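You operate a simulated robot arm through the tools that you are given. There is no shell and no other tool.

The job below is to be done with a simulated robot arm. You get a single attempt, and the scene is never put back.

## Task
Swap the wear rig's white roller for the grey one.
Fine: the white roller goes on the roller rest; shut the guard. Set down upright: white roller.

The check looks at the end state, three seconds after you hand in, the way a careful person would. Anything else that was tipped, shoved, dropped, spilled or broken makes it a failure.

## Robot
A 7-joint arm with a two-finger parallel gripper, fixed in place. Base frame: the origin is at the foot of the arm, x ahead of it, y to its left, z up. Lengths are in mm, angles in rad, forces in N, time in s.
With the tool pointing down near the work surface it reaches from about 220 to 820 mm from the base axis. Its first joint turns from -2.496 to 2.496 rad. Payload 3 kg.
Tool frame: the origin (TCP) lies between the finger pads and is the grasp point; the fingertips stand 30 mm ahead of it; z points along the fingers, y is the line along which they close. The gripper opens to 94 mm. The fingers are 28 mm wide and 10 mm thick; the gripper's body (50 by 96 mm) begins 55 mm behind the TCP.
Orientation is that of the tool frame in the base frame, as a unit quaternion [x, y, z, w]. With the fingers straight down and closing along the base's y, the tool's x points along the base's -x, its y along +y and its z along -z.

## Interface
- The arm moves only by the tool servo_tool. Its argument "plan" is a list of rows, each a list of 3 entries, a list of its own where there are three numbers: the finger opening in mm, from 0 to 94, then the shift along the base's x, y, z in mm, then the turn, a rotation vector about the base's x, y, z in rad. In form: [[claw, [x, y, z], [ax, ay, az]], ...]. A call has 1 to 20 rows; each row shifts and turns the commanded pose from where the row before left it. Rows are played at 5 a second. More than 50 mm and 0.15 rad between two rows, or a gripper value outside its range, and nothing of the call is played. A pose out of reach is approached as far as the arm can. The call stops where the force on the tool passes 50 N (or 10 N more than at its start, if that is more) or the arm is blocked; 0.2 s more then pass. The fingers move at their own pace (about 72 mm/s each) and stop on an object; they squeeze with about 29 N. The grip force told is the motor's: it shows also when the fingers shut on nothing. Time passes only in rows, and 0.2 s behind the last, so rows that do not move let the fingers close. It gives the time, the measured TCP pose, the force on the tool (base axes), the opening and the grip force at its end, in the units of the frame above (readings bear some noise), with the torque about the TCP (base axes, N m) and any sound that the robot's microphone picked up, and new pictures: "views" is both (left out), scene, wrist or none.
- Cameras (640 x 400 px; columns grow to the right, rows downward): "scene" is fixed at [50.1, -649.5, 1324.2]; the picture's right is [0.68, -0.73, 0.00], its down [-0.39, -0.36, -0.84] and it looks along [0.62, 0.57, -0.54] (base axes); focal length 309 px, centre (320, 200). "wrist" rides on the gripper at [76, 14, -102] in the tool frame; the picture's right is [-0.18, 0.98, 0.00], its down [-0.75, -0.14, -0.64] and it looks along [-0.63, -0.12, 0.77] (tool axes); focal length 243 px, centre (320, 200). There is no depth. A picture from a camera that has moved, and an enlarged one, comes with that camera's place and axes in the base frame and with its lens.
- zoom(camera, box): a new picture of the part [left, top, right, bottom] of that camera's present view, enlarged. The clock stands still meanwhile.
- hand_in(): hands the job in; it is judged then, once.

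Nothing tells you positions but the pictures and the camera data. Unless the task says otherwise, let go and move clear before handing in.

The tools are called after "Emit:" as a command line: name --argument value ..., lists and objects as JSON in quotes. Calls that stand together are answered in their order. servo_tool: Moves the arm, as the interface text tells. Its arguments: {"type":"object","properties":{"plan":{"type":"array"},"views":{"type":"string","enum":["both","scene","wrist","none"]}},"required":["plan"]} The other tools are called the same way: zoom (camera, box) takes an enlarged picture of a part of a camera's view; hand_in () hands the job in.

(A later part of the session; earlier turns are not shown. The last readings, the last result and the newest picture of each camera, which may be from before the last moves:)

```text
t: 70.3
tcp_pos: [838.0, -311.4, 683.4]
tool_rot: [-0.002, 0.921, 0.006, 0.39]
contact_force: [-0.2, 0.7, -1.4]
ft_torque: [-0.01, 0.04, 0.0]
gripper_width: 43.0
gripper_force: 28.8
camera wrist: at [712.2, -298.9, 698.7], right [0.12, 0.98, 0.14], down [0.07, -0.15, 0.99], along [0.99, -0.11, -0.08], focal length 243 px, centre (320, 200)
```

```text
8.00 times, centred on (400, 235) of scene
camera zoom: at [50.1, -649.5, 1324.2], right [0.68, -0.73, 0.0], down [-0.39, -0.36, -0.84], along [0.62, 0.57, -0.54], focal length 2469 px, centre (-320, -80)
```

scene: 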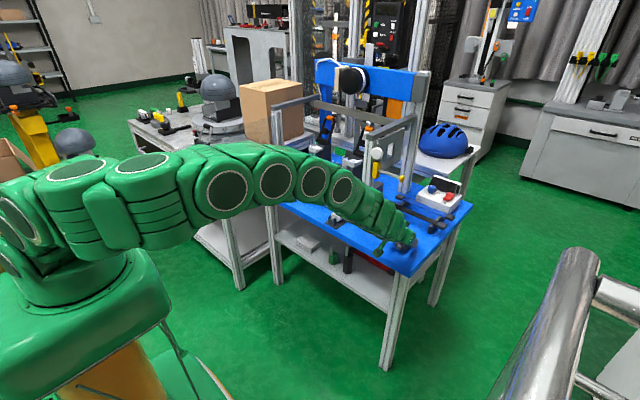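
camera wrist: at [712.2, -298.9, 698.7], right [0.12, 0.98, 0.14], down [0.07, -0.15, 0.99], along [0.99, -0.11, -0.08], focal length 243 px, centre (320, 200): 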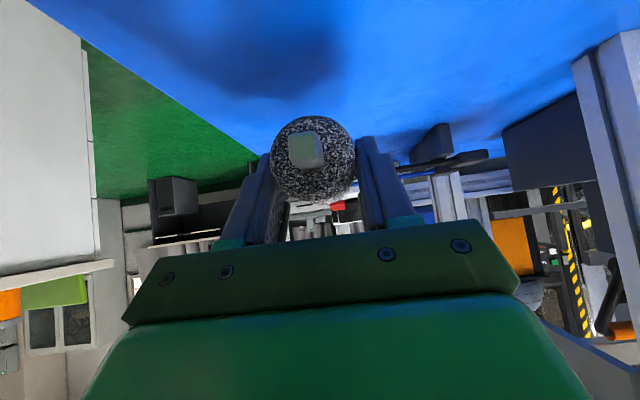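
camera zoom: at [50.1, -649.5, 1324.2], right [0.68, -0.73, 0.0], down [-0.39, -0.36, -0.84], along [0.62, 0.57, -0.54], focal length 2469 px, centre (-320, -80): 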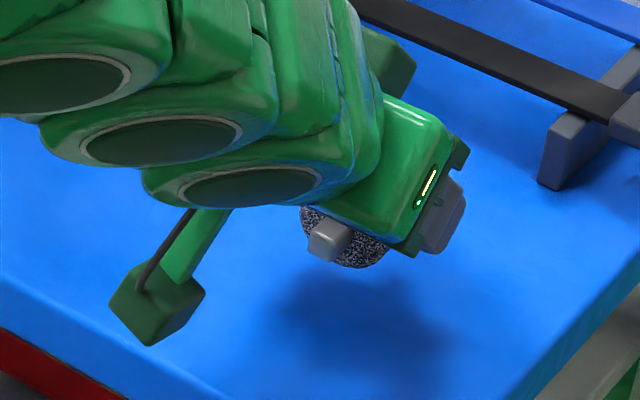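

The grip is solid (43.0 mm) and the roller is level. Compared with the white one, it sits about 11 mm closer to the camera, so the seat TCP should be x≈985. Carrying it back, up, across and in front of the rig.

Emit:
servo_tool --plan '[[20, [-20, 0, 30], [0, 0, 0]], [20, [-20, 0, 35], [0, 0, 0]], [20, [-20, 0, 35], [0, 0, 0]], [20, [-15, 0, 35], [0, 0, 0]], [20, [0, 0, 22], [0, 0, 0]], [20, [0, 45, 0], [0, 0, 0]], [20, [0, 45, 0], [0, 0, 0]], [20, [0, 45, 0], [0, 0, 0]], [20, [0, 45, 0], [0, 0, 0]], [20, [0, 45, 0], [0, 0, 0]], [20, [0, 45, 0], [0, 0, 0]], [20, [0, 45, 0], [0, 0, 0]], [20, [0, 45, 0], [0, 0, 0]], [20, [0, 45, 0], [0, 0, 0]], [20, [0, 0, 0], [0, 0, 0]]]' --views "both"

```text
t: 73.5
tcp_pos: [761.6, 92.6, 836.5]
tool_rot: [-0.003, 0.921, 0.006, 0.39]
contact_force: [0.9, -0.7, -1.6]
ft_torque: [-0.02, -0.02, 0.02]
gripper_width: 42.9
gripper_force: 29.0
camera wrist: at [635.6, 105.6, 851.3], right [0.12, 0.98, 0.14], down [0.06, -0.15, 0.99], along [0.99, -0.11, -0.08], focal length 243 px, centre (320, 200)
```

scene: 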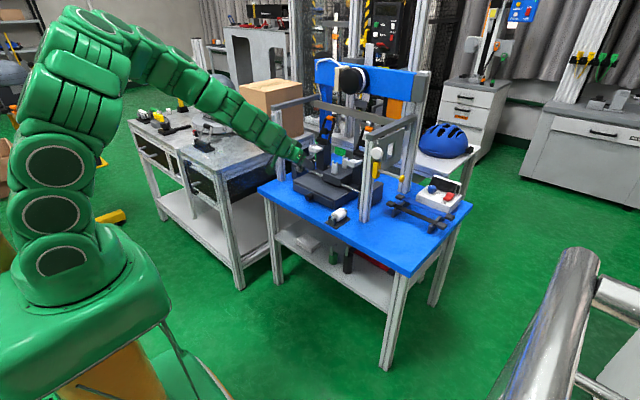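
wrist: 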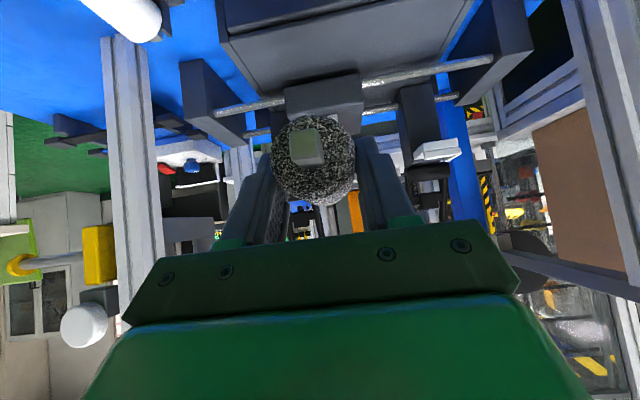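

Now forward into the rig at a height that clears the slotted posts.

Emit:
servo_tool --plan '[[20, [42, 0.3, 0], [0, 0, 0]], [20, [42, 0.3, 0], [0, 0, 0]], [20, [42, 0.3, 0], [0, 0, 0]], [20, [42, 0.3, 0], [0, 0, 0]], [20, [30, 0.3, 0], [0, 0, 0]], [20, [25, 0.3, 0], [0, 0, 0]], [20, [0, 0, -12], [0, 0, 0]], [20, [0, 0, -12], [0, 0, 0]], [20, [0, 0, 0], [0, 0, 0]]]' --views "both"

Emit:
zoom --camera "wrist" --box '[200, 50, 460, 240]'

Emit:
zoom --camera "scene" --box '[310, 120, 390, 190]'

```text
t: 75.5
tcp_pos: [988.1, 93.5, 815.9]
tool_rot: [-0.002, 0.92, 0.005, 0.391]
contact_force: [0.4, -0.2, -0.1]
ft_torque: [0.03, 0.02, -0.02]
gripper_width: 42.9
gripper_force: 29.4
camera wrist: at [861.1, 108.2, 831.5], right [0.12, 0.98, 0.14], down [0.07, -0.15, 0.99], along [0.99, -0.11, -0.08], focal length 243 px, centre (320, 200)
```

scene: 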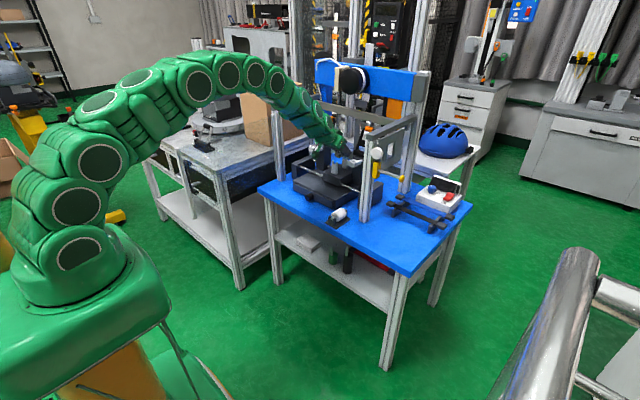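
wrist: 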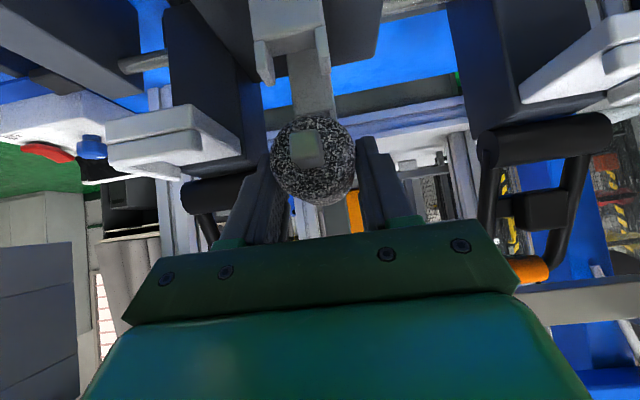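

```text
2.11 times, centred on (330, 145) of wrist
camera zoom: at [861.1, 108.2, 831.5], right [0.12, 0.98, 0.14], down [0.07, -0.15, 0.99], along [0.99, -0.11, -0.08], focal length 511 px, centre (299, 316)
```

zoom: 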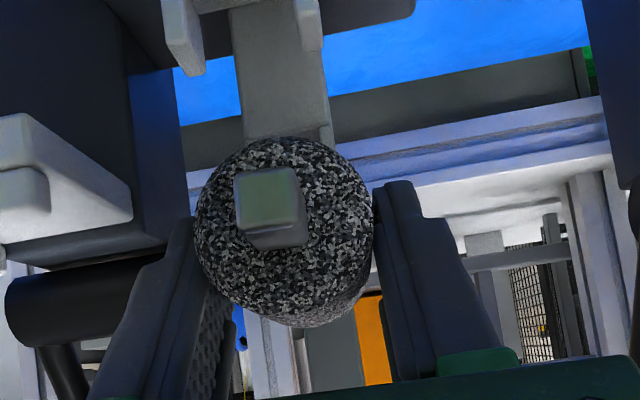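

```text
5.71 times, centred on (350, 155) of scene
camera zoom: at [50.1, -649.5, 1324.2], right [0.68, -0.73, 0.0], down [-0.39, -0.36, -0.84], along [0.62, 0.57, -0.54], focal length 1764 px, centre (149, 457)
```

zoom: 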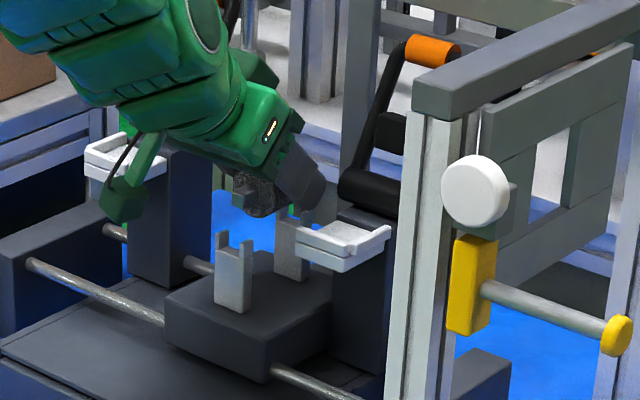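

Emit:
zoom --camera "scene" --box '[330, 140, 370, 175]'

Emit:
zoom --camera "scene" --box '[325, 200, 365, 235]'

```text
11.43 times, centred on (350, 158) of scene
camera zoom: at [50.1, -649.5, 1324.2], right [0.68, -0.73, 0.0], down [-0.39, -0.36, -0.84], along [0.62, 0.57, -0.54], focal length 3528 px, centre (-23, 686)
```

zoom: 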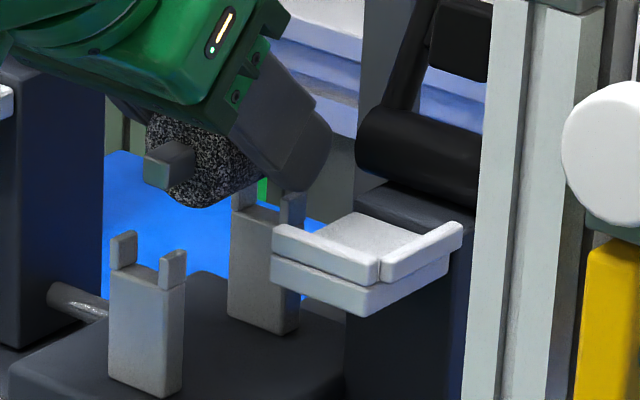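

```text
11.43 times, centred on (345, 218) of scene
camera zoom: at [50.1, -649.5, 1324.2], right [0.68, -0.73, 0.0], down [-0.39, -0.36, -0.84], along [0.62, 0.57, -0.54], focal length 3528 px, centre (34, 0)
```

zoom: 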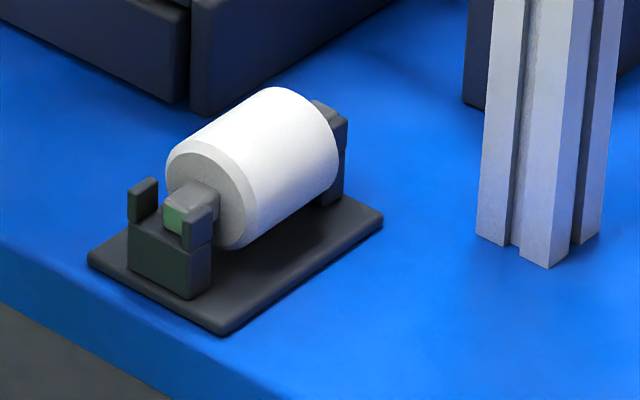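

The close-up shows the stub nearly above the slot. I'll adjust (-2.5, -0.8) and lower in steps.

Emit:
servo_tool --plan '[[20, [-2.5, -0.8, -5], [0, 0, 0]], [20, [0, 0, -7], [0, 0, 0]], [20, [0, 0, 0], [0, 0, 0]]]' --views "wrist"

Emit:
zoom --camera "wrist" --box '[200, 50, 460, 240]'

Emit:
zoom --camera "scene" --box '[330, 140, 370, 175]'

```text
t: 76.3
tcp_pos: [982.6, 94.8, 804.6]
tool_rot: [-0.003, 0.921, 0.006, 0.39]
contact_force: [-0.2, 0.1, -1.1]
ft_torque: [0.01, -0.02, -0.01]
gripper_width: 43.0
gripper_force: 29.1
camera wrist: at [856.3, 107.1, 819.6], right [0.12, 0.98, 0.14], down [0.07, -0.15, 0.99], along [0.99, -0.11, -0.08], focal length 243 px, centre (320, 200)
```

wrist: 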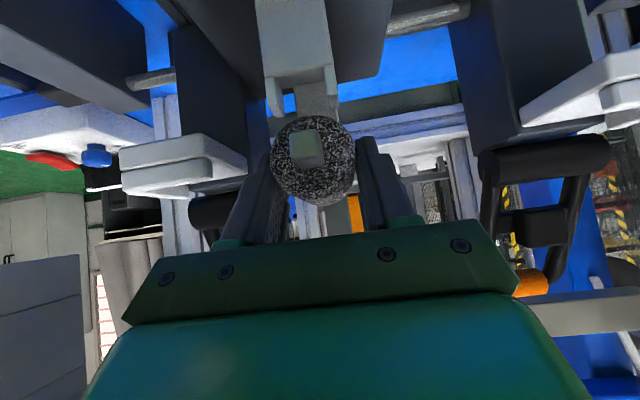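

```text
2.11 times, centred on (330, 145) of wrist
camera zoom: at [856.3, 107.1, 819.6], right [0.12, 0.98, 0.14], down [0.07, -0.15, 0.99], along [0.99, -0.11, -0.08], focal length 511 px, centre (299, 316)
```

zoom: 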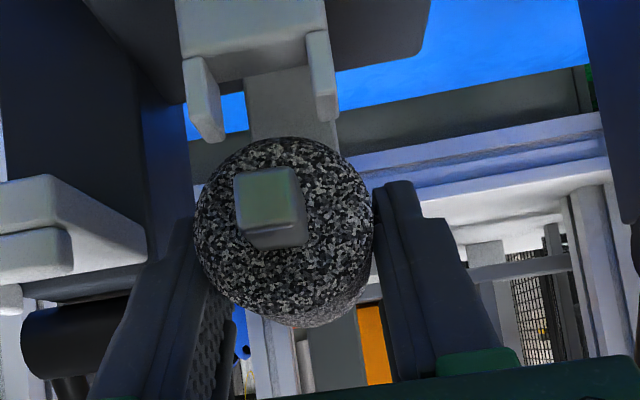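

```text
11.43 times, centred on (350, 158) of scene
camera zoom: at [50.1, -649.5, 1324.2], right [0.68, -0.73, 0.0], down [-0.39, -0.36, -0.84], along [0.62, 0.57, -0.54], focal length 3528 px, centre (-23, 686)
```

zoom: 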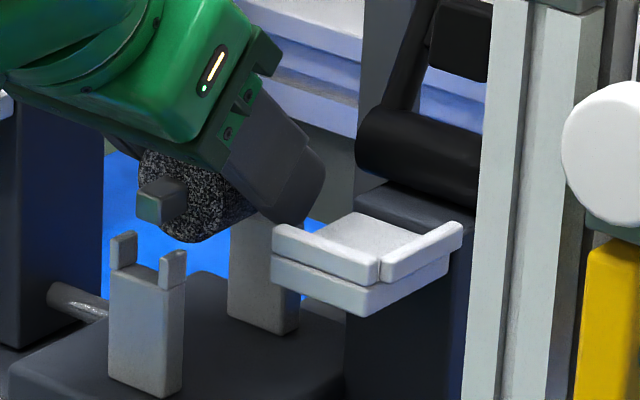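

Alignment is now within about half a millimetre in y. Continuing down with a +1 mm x correction.

Emit:
servo_tool --plan '[[20, [1, 0, -6], [0, 0, 0]], [20, [0, 0, -5], [0, 0, 0]], [20, [0, 0, -4], [0, 0, 0]], [20, [0, 0, 0], [0, 0, 0]]]' --views "wrist"

Emit:
zoom --camera "wrist" --box '[200, 50, 460, 240]'

Emit:
zoom --camera "scene" --box '[330, 140, 370, 175]'

```text
t: 77.3
tcp_pos: [984.9, 94.4, 789.1]
tool_rot: [-0.003, 0.921, 0.007, 0.39]
contact_force: [0.6, 1.0, -1.0]
ft_torque: [0.0, 0.0, 0.02]
gripper_width: 42.9
gripper_force: 28.8
camera wrist: at [856.9, 107.2, 804.2], right [0.12, 0.98, 0.14], down [0.06, -0.15, 0.99], along [0.99, -0.11, -0.08], focal length 243 px, centre (320, 200)
```

wrist: 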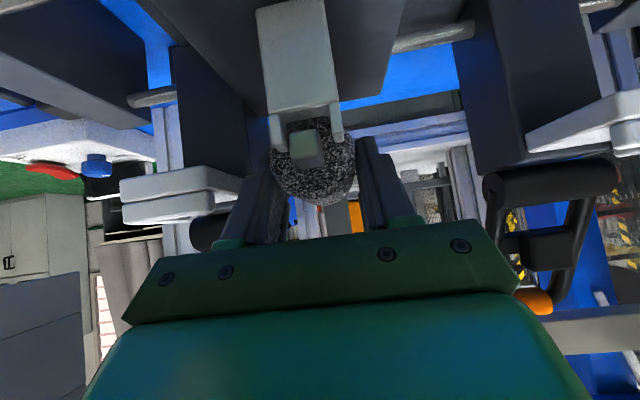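

```text
2.11 times, centred on (330, 145) of wrist
camera zoom: at [856.9, 107.2, 804.2], right [0.12, 0.98, 0.14], down [0.06, -0.15, 0.99], along [0.99, -0.11, -0.08], focal length 511 px, centre (299, 316)
```

zoom: 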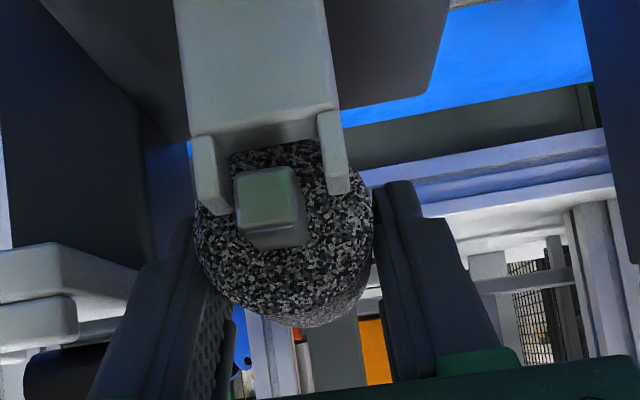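

```text
11.43 times, centred on (350, 158) of scene
camera zoom: at [50.1, -649.5, 1324.2], right [0.68, -0.73, 0.0], down [-0.39, -0.36, -0.84], along [0.62, 0.57, -0.54], focal length 3528 px, centre (-23, 686)
```

zoom: 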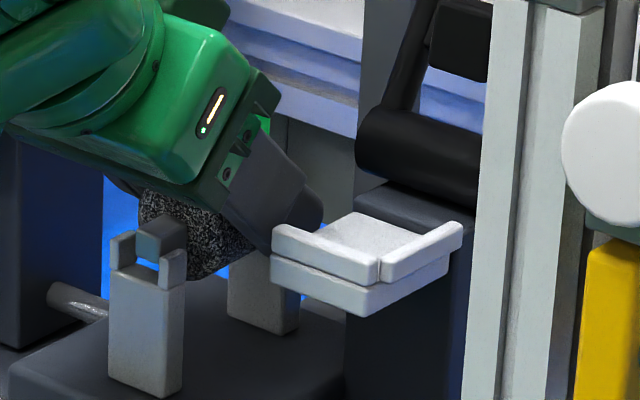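

The stub is going into the slot. Lowering the last millimetres carefully.

Emit:
servo_tool --plan '[[20, [0, 0, -2.5], [0, 0, 0]], [20, [0, 0, -2], [0, 0, 0]], [20, [0, 0, -1.5], [0, 0, 0]], [20, [0, 0, 0], [0, 0, 0]]]' --views "none"

```text
t: 78.3
tcp_pos: [984.6, 94.1, 783.6]
tool_rot: [-0.002, 0.921, 0.006, 0.39]
contact_force: [0.5, 0.0, -1.7]
ft_torque: [0.0, -0.03, 0.01]
gripper_width: 42.9
gripper_force: 28.9
```

Emit:
servo_tool --plan '[[20, [0, 0, -1.5], [0, 0, 0]], [20, [0, 0, -1], [0, 0, 0]], [20, [0, 0, 0], [0, 0, 0]]]' --views "none"

```text
t: 79.1
tcp_pos: [984.3, 94.0, 782.7]
tool_rot: [-0.002, 0.92, 0.006, 0.391]
contact_force: [-0.4, 0.0, 14.6]
ft_torque: [-0.12, 0.54, 0.01]
gripper_width: 43.1
gripper_force: 28.3
```

The front stub is on its slot floor (15 N). A bit more press to seat the rear, then I'll check.

Emit:
servo_tool --plan '[[20, [0, 0, -1], [0, 0, 0]], [20, [0, 0, 0], [0, 0, 0]]]' --views "wrist"

Emit:
zoom --camera "wrist" --box '[200, 50, 460, 240]'

Emit:
zoom --camera "scene" --box '[330, 140, 370, 175]'

```text
t: 79.7
tcp_pos: [985.5, 93.9, 780.9]
tool_rot: [-0.002, 0.921, 0.006, 0.391]
contact_force: [7.8, 0.8, 18.1]
ft_torque: [-0.02, 0.51, 0.02]
gripper_width: 42.8
gripper_force: 29.1
camera wrist: at [858.3, 107.0, 795.3], right [0.12, 0.98, 0.14], down [0.06, -0.15, 0.99], along [0.99, -0.11, -0.08], focal length 243 px, centre (320, 200)
```

wrist: 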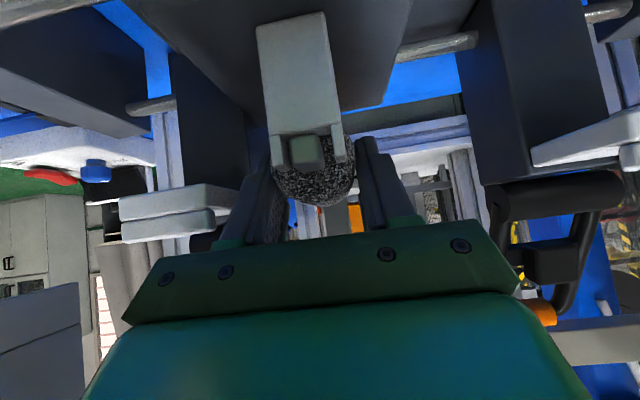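

```text
2.11 times, centred on (330, 145) of wrist
camera zoom: at [858.3, 107.0, 795.3], right [0.12, 0.98, 0.14], down [0.06, -0.15, 0.99], along [0.99, -0.11, -0.08], focal length 511 px, centre (299, 316)
```

zoom: 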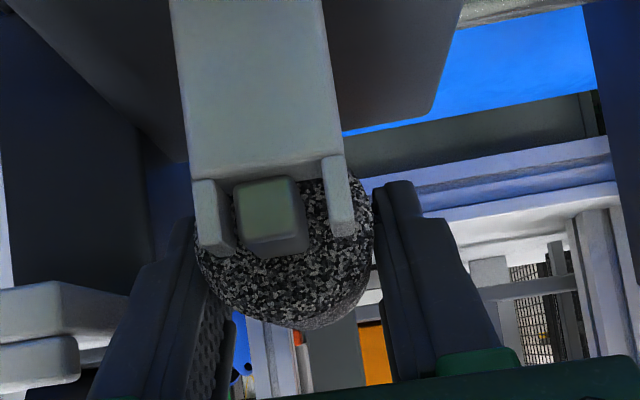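

```text
11.43 times, centred on (350, 158) of scene
camera zoom: at [50.1, -649.5, 1324.2], right [0.68, -0.73, 0.0], down [-0.39, -0.36, -0.84], along [0.62, 0.57, -0.54], focal length 3528 px, centre (-23, 686)
```

zoom: 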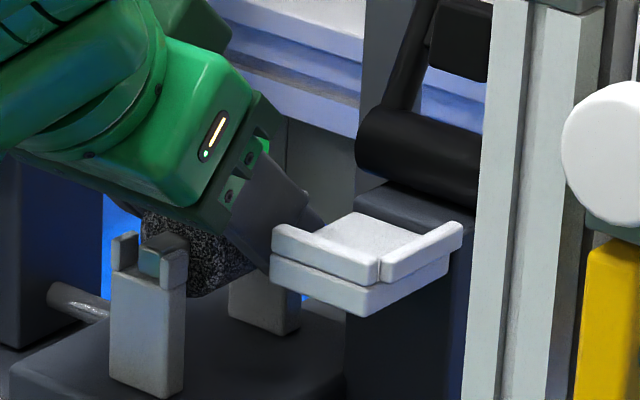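

Emit:
servo_tool --plan '[[20, [-0.5, 0, -1], [0, 0, 0]], [20, [0, 0, 0], [0, 0, 0]]]' --views "none"

```text
t: 80.3
tcp_pos: [985.4, 93.6, 779.1]
tool_rot: [-0.003, 0.92, 0.006, 0.392]
contact_force: [6.1, -0.8, 22.3]
ft_torque: [-0.02, 0.05, 0.0]
gripper_width: 43.1
gripper_force: 29.4
```

The torque dropped to zero with 22 N down, so both stubs are seated. Releasing.

Emit:
servo_tool --plan '[[20, [0, 0, 1], [0, 0, 0]], [45, [0, 0, 0], [0, 0, 0]], [48, [0, 0, 0], [0, 0, 0]], [50, [0, 0, 0], [0, 0, 0]], [50, [0, 0, 0], [0, 0, 0]]]' --views "wrist"

Emit:
zoom --camera "wrist" --box '[200, 50, 460, 240]'

Emit:
zoom --camera "scene" --box '[330, 140, 370, 175]'

```text
t: 81.5
tcp_pos: [983.3, 93.2, 778.4]
tool_rot: [-0.002, 0.921, 0.006, 0.39]
contact_force: [-0.6, 0.4, -0.6]
ft_torque: [0.02, -0.02, 0.02]
gripper_width: 50.0
gripper_force: 0.1
camera wrist: at [857.5, 107.1, 794.6], right [0.12, 0.98, 0.14], down [0.06, -0.15, 0.99], along [0.99, -0.11, -0.08], focal length 243 px, centre (320, 200)
```

wrist: 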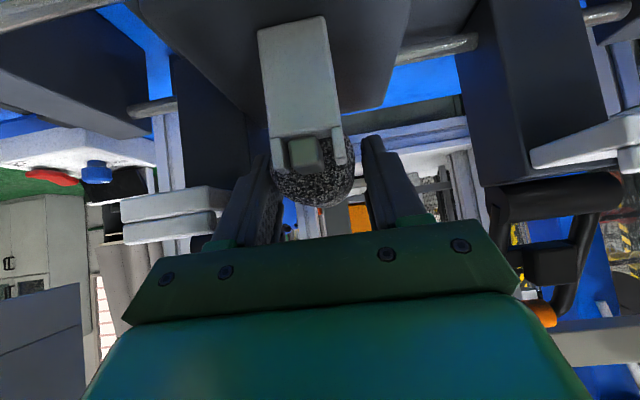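

```text
2.11 times, centred on (330, 145) of wrist
camera zoom: at [857.5, 107.1, 794.6], right [0.12, 0.98, 0.14], down [0.06, -0.15, 0.99], along [0.99, -0.11, -0.08], focal length 511 px, centre (299, 316)
```

zoom: 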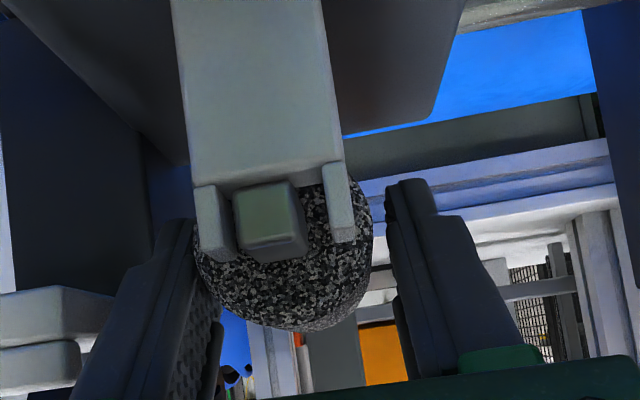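

```text
11.43 times, centred on (350, 158) of scene
camera zoom: at [50.1, -649.5, 1324.2], right [0.68, -0.73, 0.0], down [-0.39, -0.36, -0.84], along [0.62, 0.57, -0.54], focal length 3528 px, centre (-23, 686)
```

zoom: 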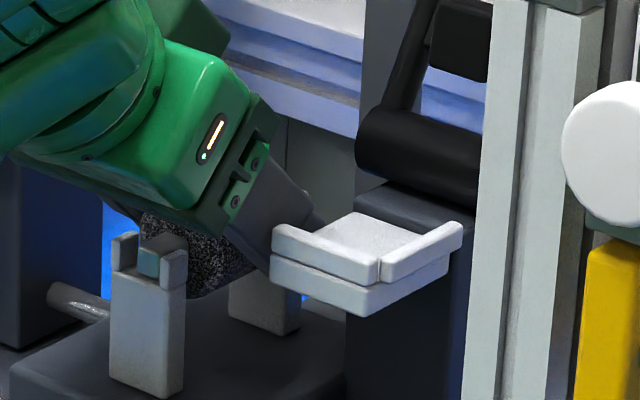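

Seated. Withdrawing along the tool axis, then out of the rig.

Emit:
servo_tool --plan '[[50, [-7, 0, 7], [0, 0, 0]], [50, [-14, 0, 14], [0, 0, 0]], [50, [-20, 0, 20], [0, 0, 0]], [50, [-25, 0, 20], [0, 0, 0]], [50, [-30, 0, 20], [0, 0, 0]], [50, [-40, 0, 10], [0, 0, 0]], [50, [-40, 0, 10], [0, 0, 0]], [50, [-30, 0, 10], [0, 0, 0]], [50, [0, 0, 0], [0, 0, 0]]]'

Emit:
zoom --camera "scene" --box '[330, 140, 370, 175]'

Emit:
zoom --camera "wrist" --box '[200, 0, 460, 190]'

```text
t: 83.5
tcp_pos: [776.6, 92.2, 891.6]
tool_rot: [-0.003, 0.921, 0.005, 0.39]
contact_force: [0.4, -0.3, -0.1]
ft_torque: [0.01, -0.01, -0.01]
gripper_width: 49.9
gripper_force: 0.0
camera wrist: at [650.2, 105.0, 907.2], right [0.12, 0.98, 0.14], down [0.06, -0.15, 0.99], along [0.99, -0.11, -0.08], focal length 243 px, centre (320, 200)
```

scene: 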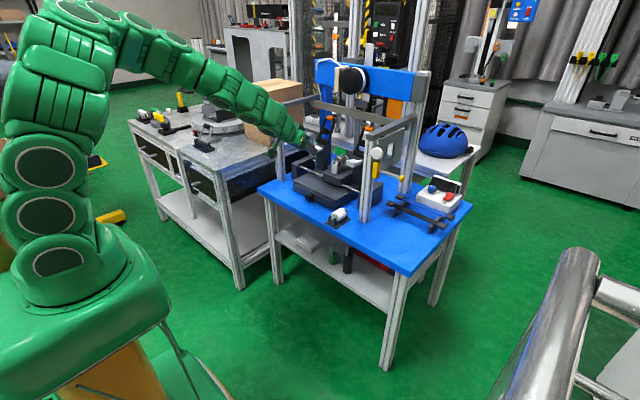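
wrist: 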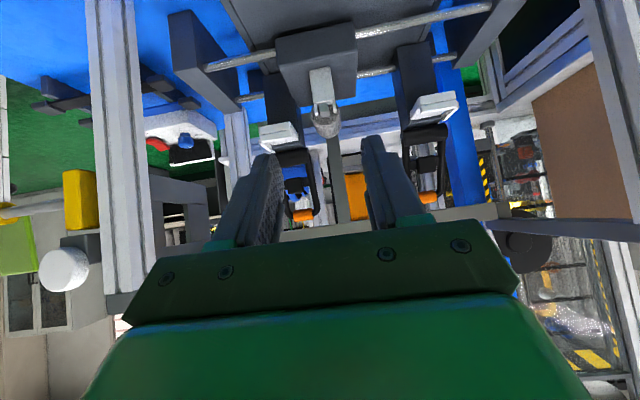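

```text
11.43 times, centred on (350, 158) of scene
camera zoom: at [50.1, -649.5, 1324.2], right [0.68, -0.73, 0.0], down [-0.39, -0.36, -0.84], along [0.62, 0.57, -0.54], focal length 3528 px, centre (-23, 686)
```

zoom: 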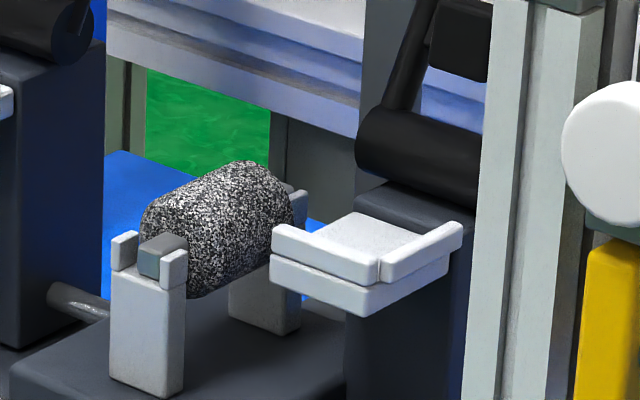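

```text
2.11 times, centred on (330, 95) of wrist
camera zoom: at [650.2, 105.0, 907.2], right [0.12, 0.98, 0.14], down [0.06, -0.15, 0.99], along [0.99, -0.11, -0.08], focal length 511 px, centre (299, 421)
```

zoom: 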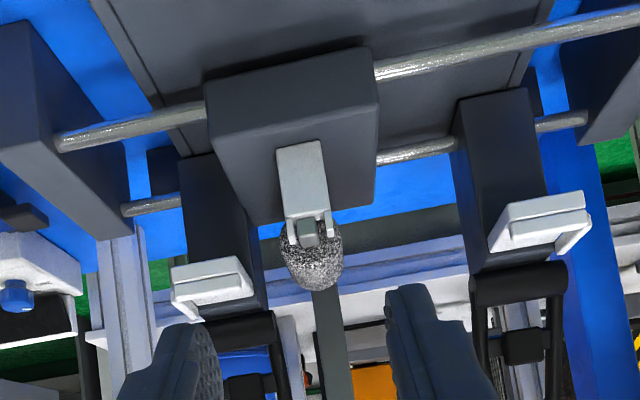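

The grey roller is seated on both posts. Now for the guard: I'll straighten the hand, rise above the door's top, cross to its outer side and push it closed.

Emit:
servo_tool --plan '[[4, [-25, 5, 25], [0, 0.1, 0]], [4, [-25, 10, 25], [0, 0.14, 0]], [4, [-25, 15, 25], [0, 0.14, 0]], [4, [-25, 15, 25], [0, 0.14, 0]], [4, [-30, 20, 20], [0, 0.14, 0]], [4, [-40, 20, 10], [0, 0.13, 0]], [4, [-40, 20, 0], [0, 0, 0]], [4, [-30, 20, 0], [0, 0, 0]], [4, [0, 0, 0], [0, 0, 0]]]'

Emit:
zoom --camera "scene" --box '[200, 100, 350, 240]'

```text
t: 85.5
tcp_pos: [539.4, 219.2, 1017.7]
tool_rot: [0.0, 1.0, 0.007, 0.005]
contact_force: [0.1, 0.2, -0.6]
ft_torque: [-0.01, 0.01, 0.01]
gripper_width: 4.0
gripper_force: 0.1
camera wrist: at [463.5, 231.3, 1118.9], right [0.18, 0.98, 0.02], down [0.75, -0.15, 0.65], along [0.64, -0.11, -0.76], focal length 243 px, centre (320, 200)
```

scene: 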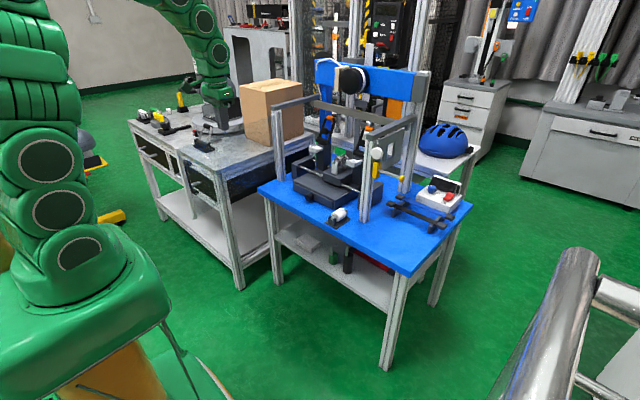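
wrist: 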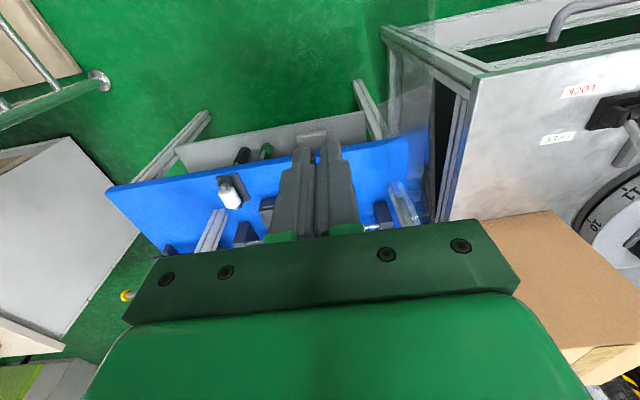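

```text
2.86 times, centred on (275, 170) of scene
camera zoom: at [50.1, -649.5, 1324.2], right [0.68, -0.73, 0.0], down [-0.39, -0.36, -0.84], along [0.62, 0.57, -0.54], focal length 882 px, centre (449, 286)
```

zoom: 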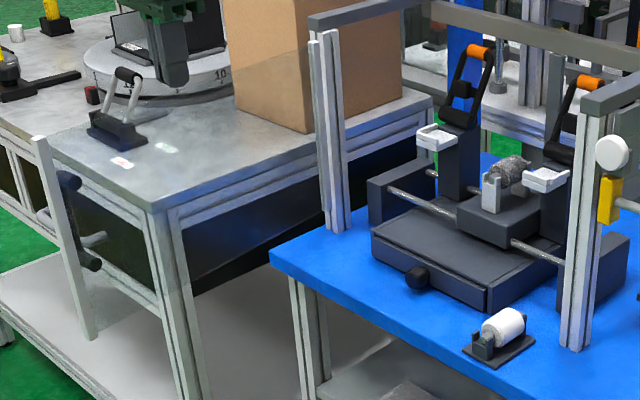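

The door is where I left it (tip near (405, 292)). I'll cross over its top to the outer side and lower the fingertips just below its top edge, above the handle.

Emit:
servo_tool --plan '[[4, [-22, 44, 0], [0, 0, 0]], [4, [-22, 44, 0], [0, 0, 0]], [4, [-22, 44, 0], [0, 0, 0]], [4, [-22, 44, 0], [0, 0, 0]], [4, [-5, 0, -45], [0, 0, 0]], [4, [0, 0, -45], [0, 0, 0]], [4, [0, 0, 0], [0, 0, 0]]]'

Emit:
zoom --camera "scene" --box '[180, 80, 330, 220]'

Emit:
zoom --camera "wrist" --box '[140, 0, 480, 230]'

```text
t: 87.1
tcp_pos: [446.7, 395.1, 927.3]
tool_rot: [0.0, 1.0, 0.007, 0.005]
contact_force: [0.4, -0.6, -0.2]
ft_torque: [0.01, 0.0, -0.03]
gripper_width: 4.3
gripper_force: 0.0
camera wrist: at [369.7, 408.1, 1028.8], right [0.18, 0.98, 0.02], down [0.75, -0.15, 0.65], along [0.64, -0.11, -0.76], focal length 243 px, centre (320, 200)
```

scene: 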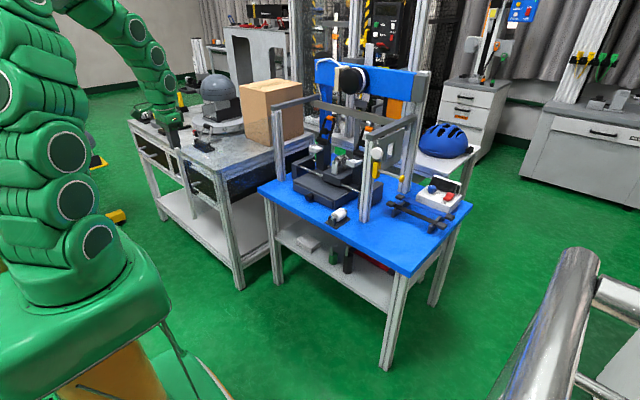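
wrist: 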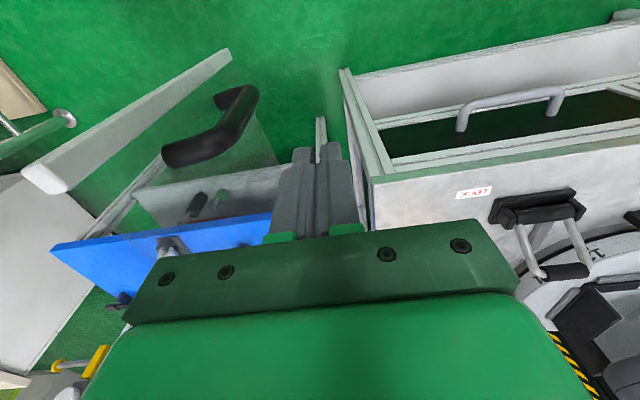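

```text
2.86 times, centred on (255, 150) of scene
camera zoom: at [50.1, -649.5, 1324.2], right [0.68, -0.73, 0.0], down [-0.39, -0.36, -0.84], along [0.62, 0.57, -0.54], focal length 882 px, centre (506, 343)
```

zoom: 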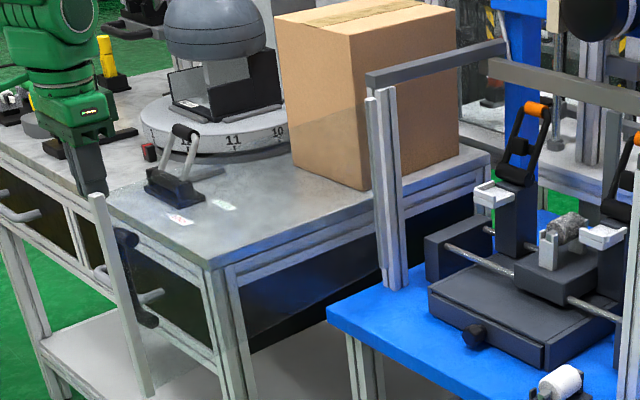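

```text
1.74 times, centred on (310, 115) of wrist
camera zoom: at [369.7, 408.1, 1028.8], right [0.18, 0.98, 0.02], down [0.75, -0.15, 0.65], along [0.64, -0.11, -0.76], focal length 422 px, centre (337, 348)
```

zoom: 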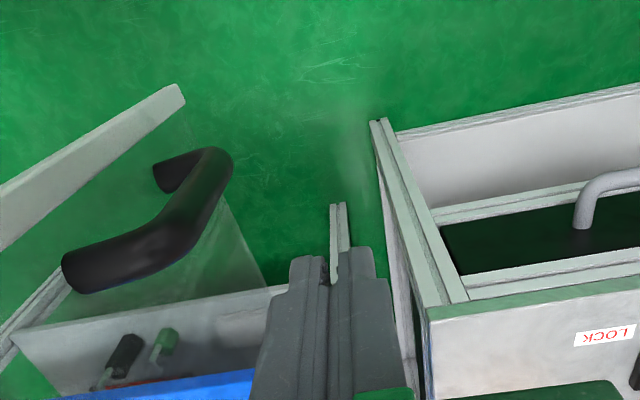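

I'm on the outer side, just above the handle. Now I'll push the door closed along its arc, slowly.

Emit:
servo_tool --plan '[[4, [2, -35, 8], [0, 0, 0]], [4, [2, -25, 0], [0, 0, 0]], [4, [4, -17, 0], [0, 0, 0]], [4, [2, -13, 0], [0, 0, 0]], [4, [2, -13, 0], [0, 0, 0]], [4, [2, -13, 0], [0, 0, 0]], [4, [2, -13, 0], [0, 0, 0]], [4, [2, -13, 0], [0, 0, 0]], [4, [4.2, -12.3, 0], [0, 0, 0]], [4, [4.2, -12.3, 0], [0, 0, 0]], [4, [4.2, -12.3, 0], [0, 0, 0]], [4, [4.2, -12.3, 0], [0, 0, 0]], [4, [4.2, -12.3, 0], [0, 0, 0]], [4, [4.2, -12.3, 0], [0, 0, 0]], [4, [0, 0, 0], [0, 0, 0]]]'

Emit:
zoom --camera "scene" --box '[220, 90, 370, 230]'

```text
t: 90.3
tcp_pos: [486.0, 179.0, 938.1]
tool_rot: [-0.001, 1.0, 0.007, 0.006]
contact_force: [-0.1, -0.2, -0.6]
ft_torque: [0.0, -0.02, 0.04]
gripper_width: 4.1
gripper_force: 0.1
camera wrist: at [409.7, 191.9, 1039.4], right [0.18, 0.98, 0.02], down [0.75, -0.15, 0.65], along [0.64, -0.11, -0.76], focal length 243 px, centre (320, 200)
```

scene: 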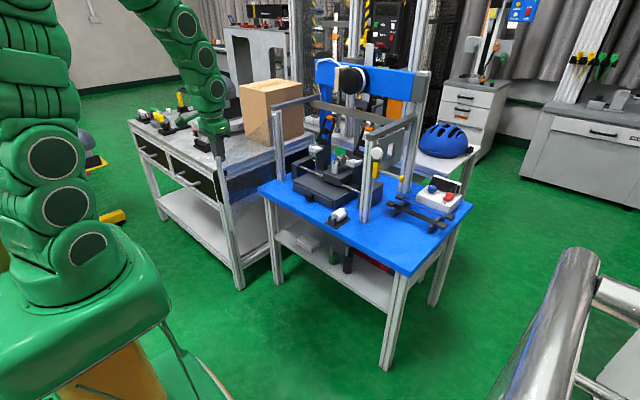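
wrist: 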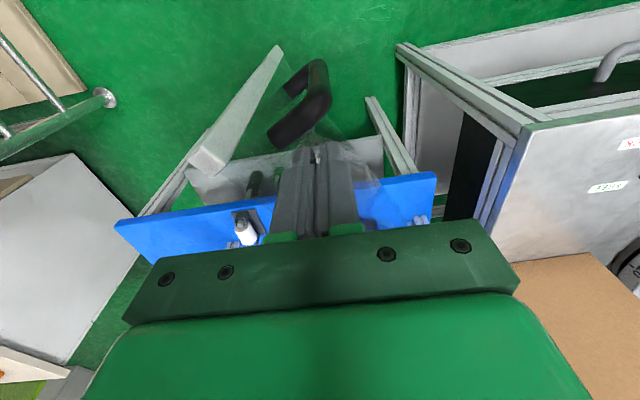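

```text
2.86 times, centred on (295, 160) of scene
camera zoom: at [50.1, -649.5, 1324.2], right [0.68, -0.73, 0.0], down [-0.39, -0.36, -0.84], along [0.62, 0.57, -0.54], focal length 882 px, centre (391, 314)
```

zoom: 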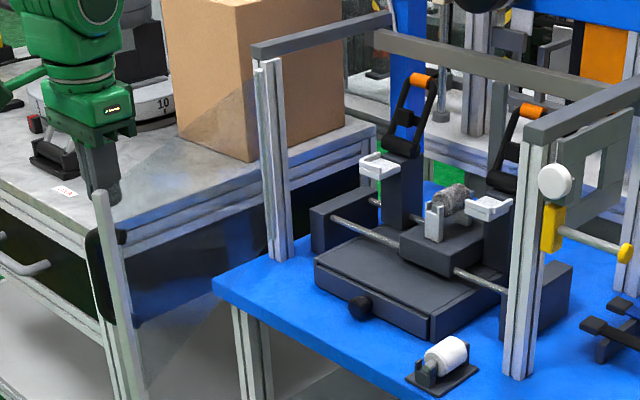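

The door follows the hand. Continuing on to about 30° open, then I'll inspect its clearance over the white roller.

Emit:
servo_tool --plan '[[4, [6.6, -11.2, 0], [0, 0, 0]], [4, [6.6, -11.2, 0], [0, 0, 0]], [4, [6.6, -11.2, 0], [0, 0, 0]], [4, [6.6, -11.2, 0], [0, 0, 0]], [4, [6.6, -11.2, 0], [0, 0, 0]], [4, [6.6, -11.2, 0], [0, 0, 0]], [4, [8.7, -9.7, 0], [0, 0, 0]], [4, [8.7, -9.7, 0], [0, 0, 0]], [4, [8.7, -9.7, 0], [0, 0, 0]], [4, [8.7, -9.7, 0], [0, 0, 0]], [4, [8.7, -9.7, 0], [0, 0, 0]], [4, [7, -8, 0], [0, 0, 0]], [4, [6, -6, 0], [0, 0, 0]], [4, [4, -4, 0], [0, 0, 0]], [4, [3, -3, 0], [0, 0, 0]], [4, [0, 0, 0], [0, 0, 0]]]'

Emit:
zoom --camera "scene" --box '[250, 120, 380, 240]'

```text
t: 93.7
tcp_pos: [590.4, 41.2, 939.3]
tool_rot: [0.0, 1.0, 0.007, 0.005]
contact_force: [-0.2, 0.3, 0.4]
ft_torque: [0.01, -0.02, -0.02]
gripper_width: 3.8
gripper_force: 0.0
camera wrist: at [513.8, 55.1, 1039.2], right [0.18, 0.98, 0.02], down [0.75, -0.15, 0.65], along [0.64, -0.11, -0.76], focal length 243 px, centre (320, 200)
```

scene: 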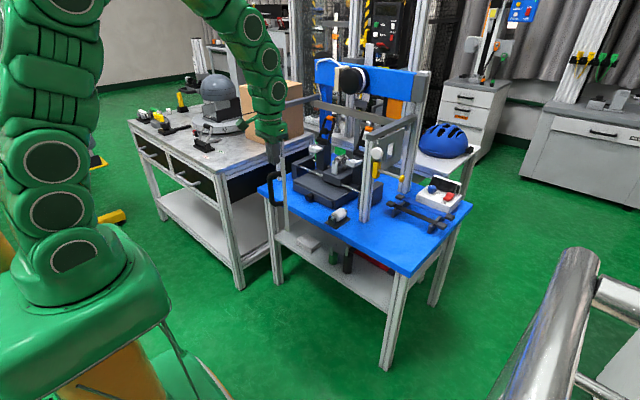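
wrist: 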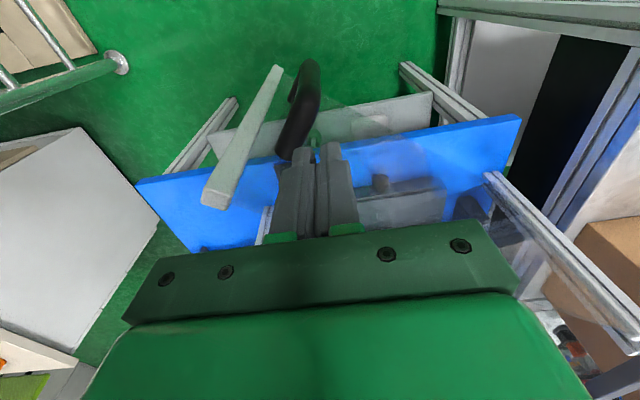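

```text
3.33 times, centred on (315, 180) of scene
camera zoom: at [50.1, -649.5, 1324.2], right [0.68, -0.73, 0.0], down [-0.39, -0.36, -0.84], along [0.62, 0.57, -0.54], focal length 1029 px, centre (337, 267)
```

zoom: 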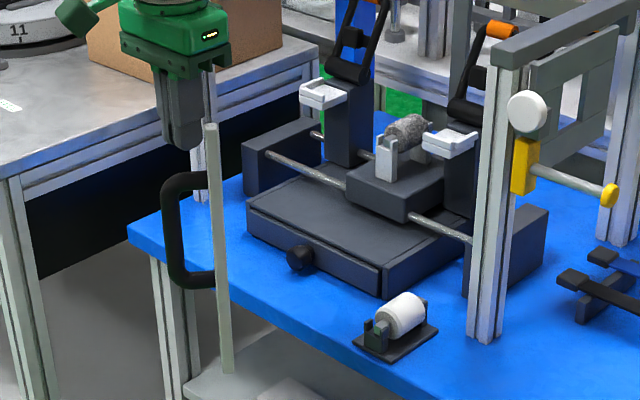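

The door's lower edge measures z≈679 against a roller top of about 670, so it should pass over. I'll continue slowly to just short of the roller and check again.

Emit:
servo_tool --plan '[[4, [6.8, -4.7, 0], [0, 0, 0]], [4, [6.8, -4.7, 0], [0, 0, 0]], [4, [6.8, -4.7, 0], [0, 0, 0]], [4, [6.8, -4.7, 0], [0, 0, 0]], [4, [6.8, -4.7, 0], [0, 0, 0]], [4, [6.8, -4.7, 0], [0, 0, 0]], [4, [6.8, -4.7, 0], [0, 0, 0]], [4, [6.8, -4.7, 0], [0, 0, 0]], [4, [6.9, -3.7, 0], [0, 0, 0]], [4, [6.9, -3.7, 0], [0, 0, 0]], [4, [6.9, -3.7, 0], [0, 0, 0]], [4, [6.9, -3.7, 0], [0, 0, 0]], [4, [5, -2.5, 0], [0, 0, 0]], [4, [4, -2, 0], [0, 0, 0]], [4, [3, -1.2, 0], [0, 0, 0]], [4, [2, -1, 0], [0, 0, 0]], [4, [0, 0, 0], [0, 0, 0]], [4, [0, 0, 0], [0, 0, 0]]]'

Emit:
zoom --camera "scene" --box '[280, 140, 380, 240]'

```text
t: 97.5
tcp_pos: [685.9, -16.0, 938.4]
tool_rot: [0.0, 1.0, 0.008, 0.005]
contact_force: [-0.4, 0.4, 0.8]
ft_torque: [0.01, -0.01, 0.0]
gripper_width: 4.0
gripper_force: 0.2
camera wrist: at [609.7, -3.0, 1038.0], right [0.18, 0.98, 0.02], down [0.75, -0.15, 0.65], along [0.64, -0.11, -0.76], focal length 243 px, centre (320, 200)
```

scene: 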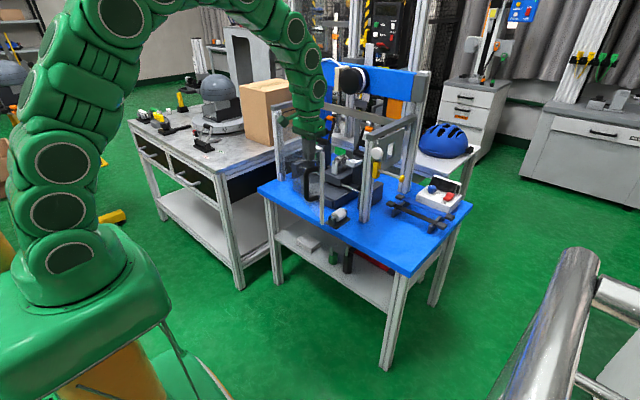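
wrist: 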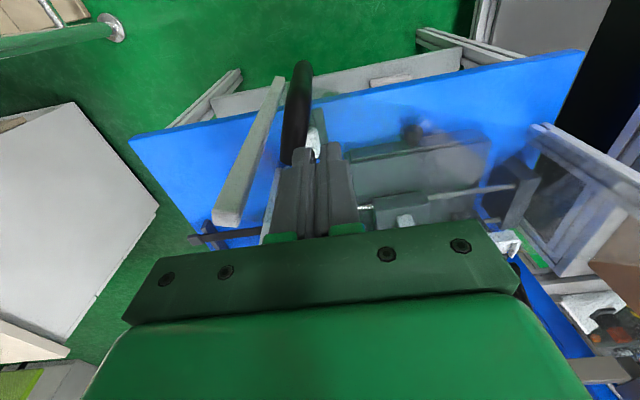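

```text
4.00 times, centred on (330, 190) of scene
camera zoom: at [50.1, -649.5, 1324.2], right [0.68, -0.73, 0.0], down [-0.39, -0.36, -0.84], along [0.62, 0.57, -0.54], focal length 1235 px, centre (280, 240)
```

zoom: 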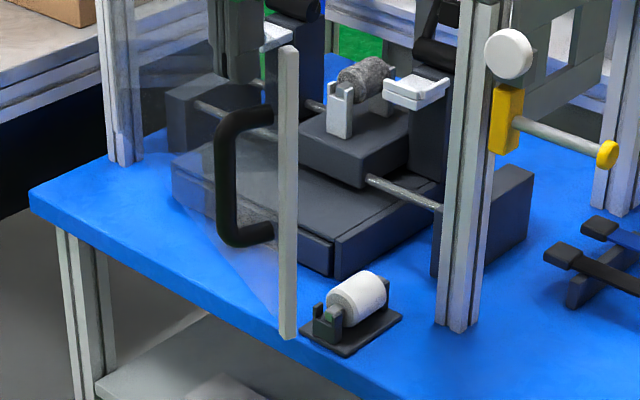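

Still clear. I'll creep forward and look again as the lower edge reaches the rest.

Emit:
servo_tool --plan '[[4, [6, -2.8, 0], [0, 0, 0]], [4, [6, -2.8, 0], [0, 0, 0]], [4, [6, -2.8, 0], [0, 0, 0]], [4, [6, -2.5, 0], [0, 0, 0]], [4, [5, -2, 0], [0, 0, 0]], [4, [3, -1, 0], [0, 0, 0]], [4, [0, 0, 0], [0, 0, 0]], [4, [0, 0, 0], [0, 0, 0]]]' --views "scene"

Emit:
zoom --camera "scene" --box '[310, 170, 370, 230]'

Emit:
zoom --camera "wrist" --box '[200, 40, 440, 230]'

```text
t: 99.3
tcp_pos: [718.7, -29.9, 937.8]
tool_rot: [0.0, 1.0, 0.007, 0.006]
contact_force: [-0.6, -0.7, 0.2]
ft_torque: [-0.04, 0.01, 0.05]
gripper_width: 4.2
gripper_force: 0.1
```

scene: 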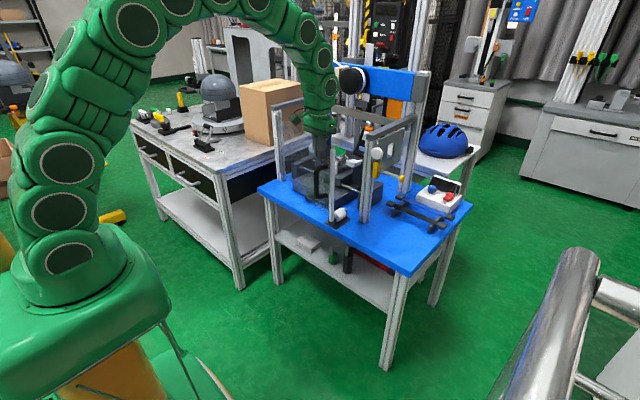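

```text
6.67 times, centred on (340, 200) of scene
camera zoom: at [50.1, -649.5, 1324.2], right [0.68, -0.73, 0.0], down [-0.39, -0.36, -0.84], along [0.62, 0.57, -0.54], focal length 2058 px, centre (187, 200)
```

zoom: 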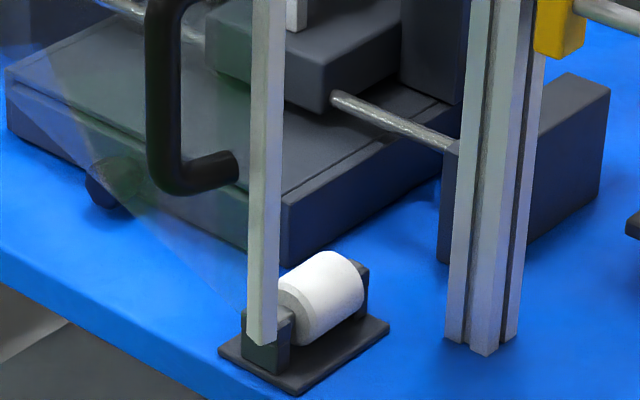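

```text
2.11 times, centred on (320, 135) of wrist
camera zoom: at [642.0, -17.3, 1038.7], right [0.18, 0.98, 0.02], down [0.75, -0.15, 0.65], along [0.64, -0.11, -0.76], focal length 511 px, centre (320, 337)
```

zoom: 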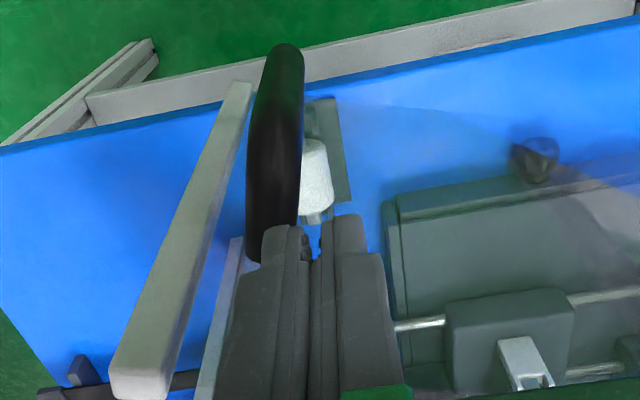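

Emit:
servo_tool --plan '[[4, [5, -1.7, 0], [0, 0, 0]], [4, [5, -1.7, 0], [0, 0, 0]], [4, [5, -1.5, 0], [0, 0, 0]], [4, [5, -1.5, 0], [0, 0, 0]], [4, [4, -1.2, 0], [0, 0, 0]], [4, [3, -0.8, 0], [0, 0, 0]], [4, [0, 0, 0], [0, 0, 0]]]' --views "scene"

Emit:
zoom --camera "scene" --box '[310, 170, 370, 230]'

Emit:
zoom --camera "wrist" --box '[200, 40, 440, 230]'

```text
t: 100.9
tcp_pos: [745.9, -39.1, 938.4]
tool_rot: [-0.001, 1.0, 0.007, 0.005]
contact_force: [-0.4, 0.8, 0.1]
ft_torque: [-0.03, 0.03, -0.01]
gripper_width: 4.0
gripper_force: 0.1
```

scene: 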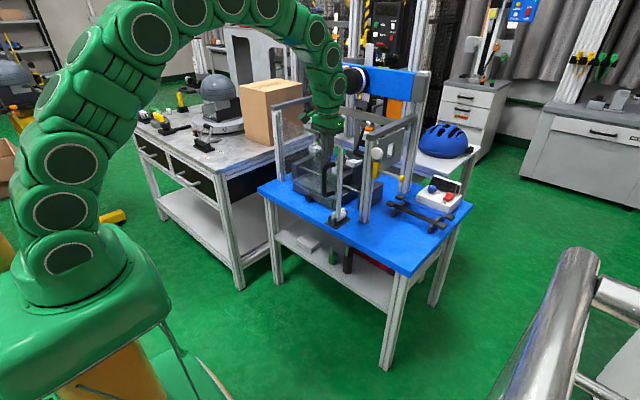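

```text
6.67 times, centred on (340, 200) of scene
camera zoom: at [50.1, -649.5, 1324.2], right [0.68, -0.73, 0.0], down [-0.39, -0.36, -0.84], along [0.62, 0.57, -0.54], focal length 2058 px, centre (187, 200)
```

zoom: 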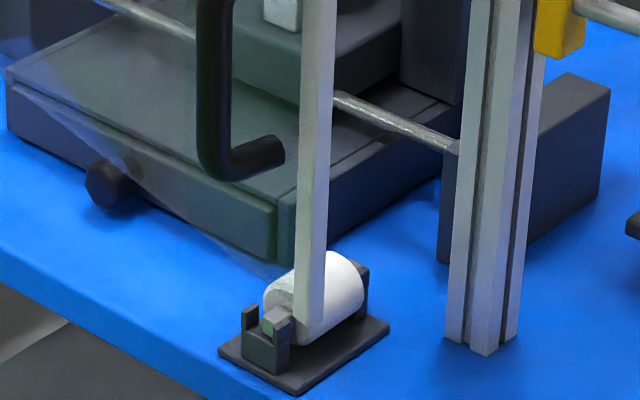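

```text
2.11 times, centred on (320, 135) of wrist
camera zoom: at [669.2, -26.1, 1039.0], right [0.18, 0.98, 0.02], down [0.75, -0.15, 0.65], along [0.64, -0.11, -0.76], focal length 511 px, centre (320, 337)
```

zoom: 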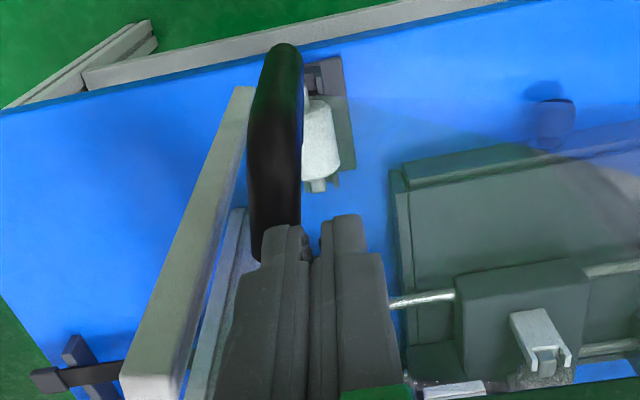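

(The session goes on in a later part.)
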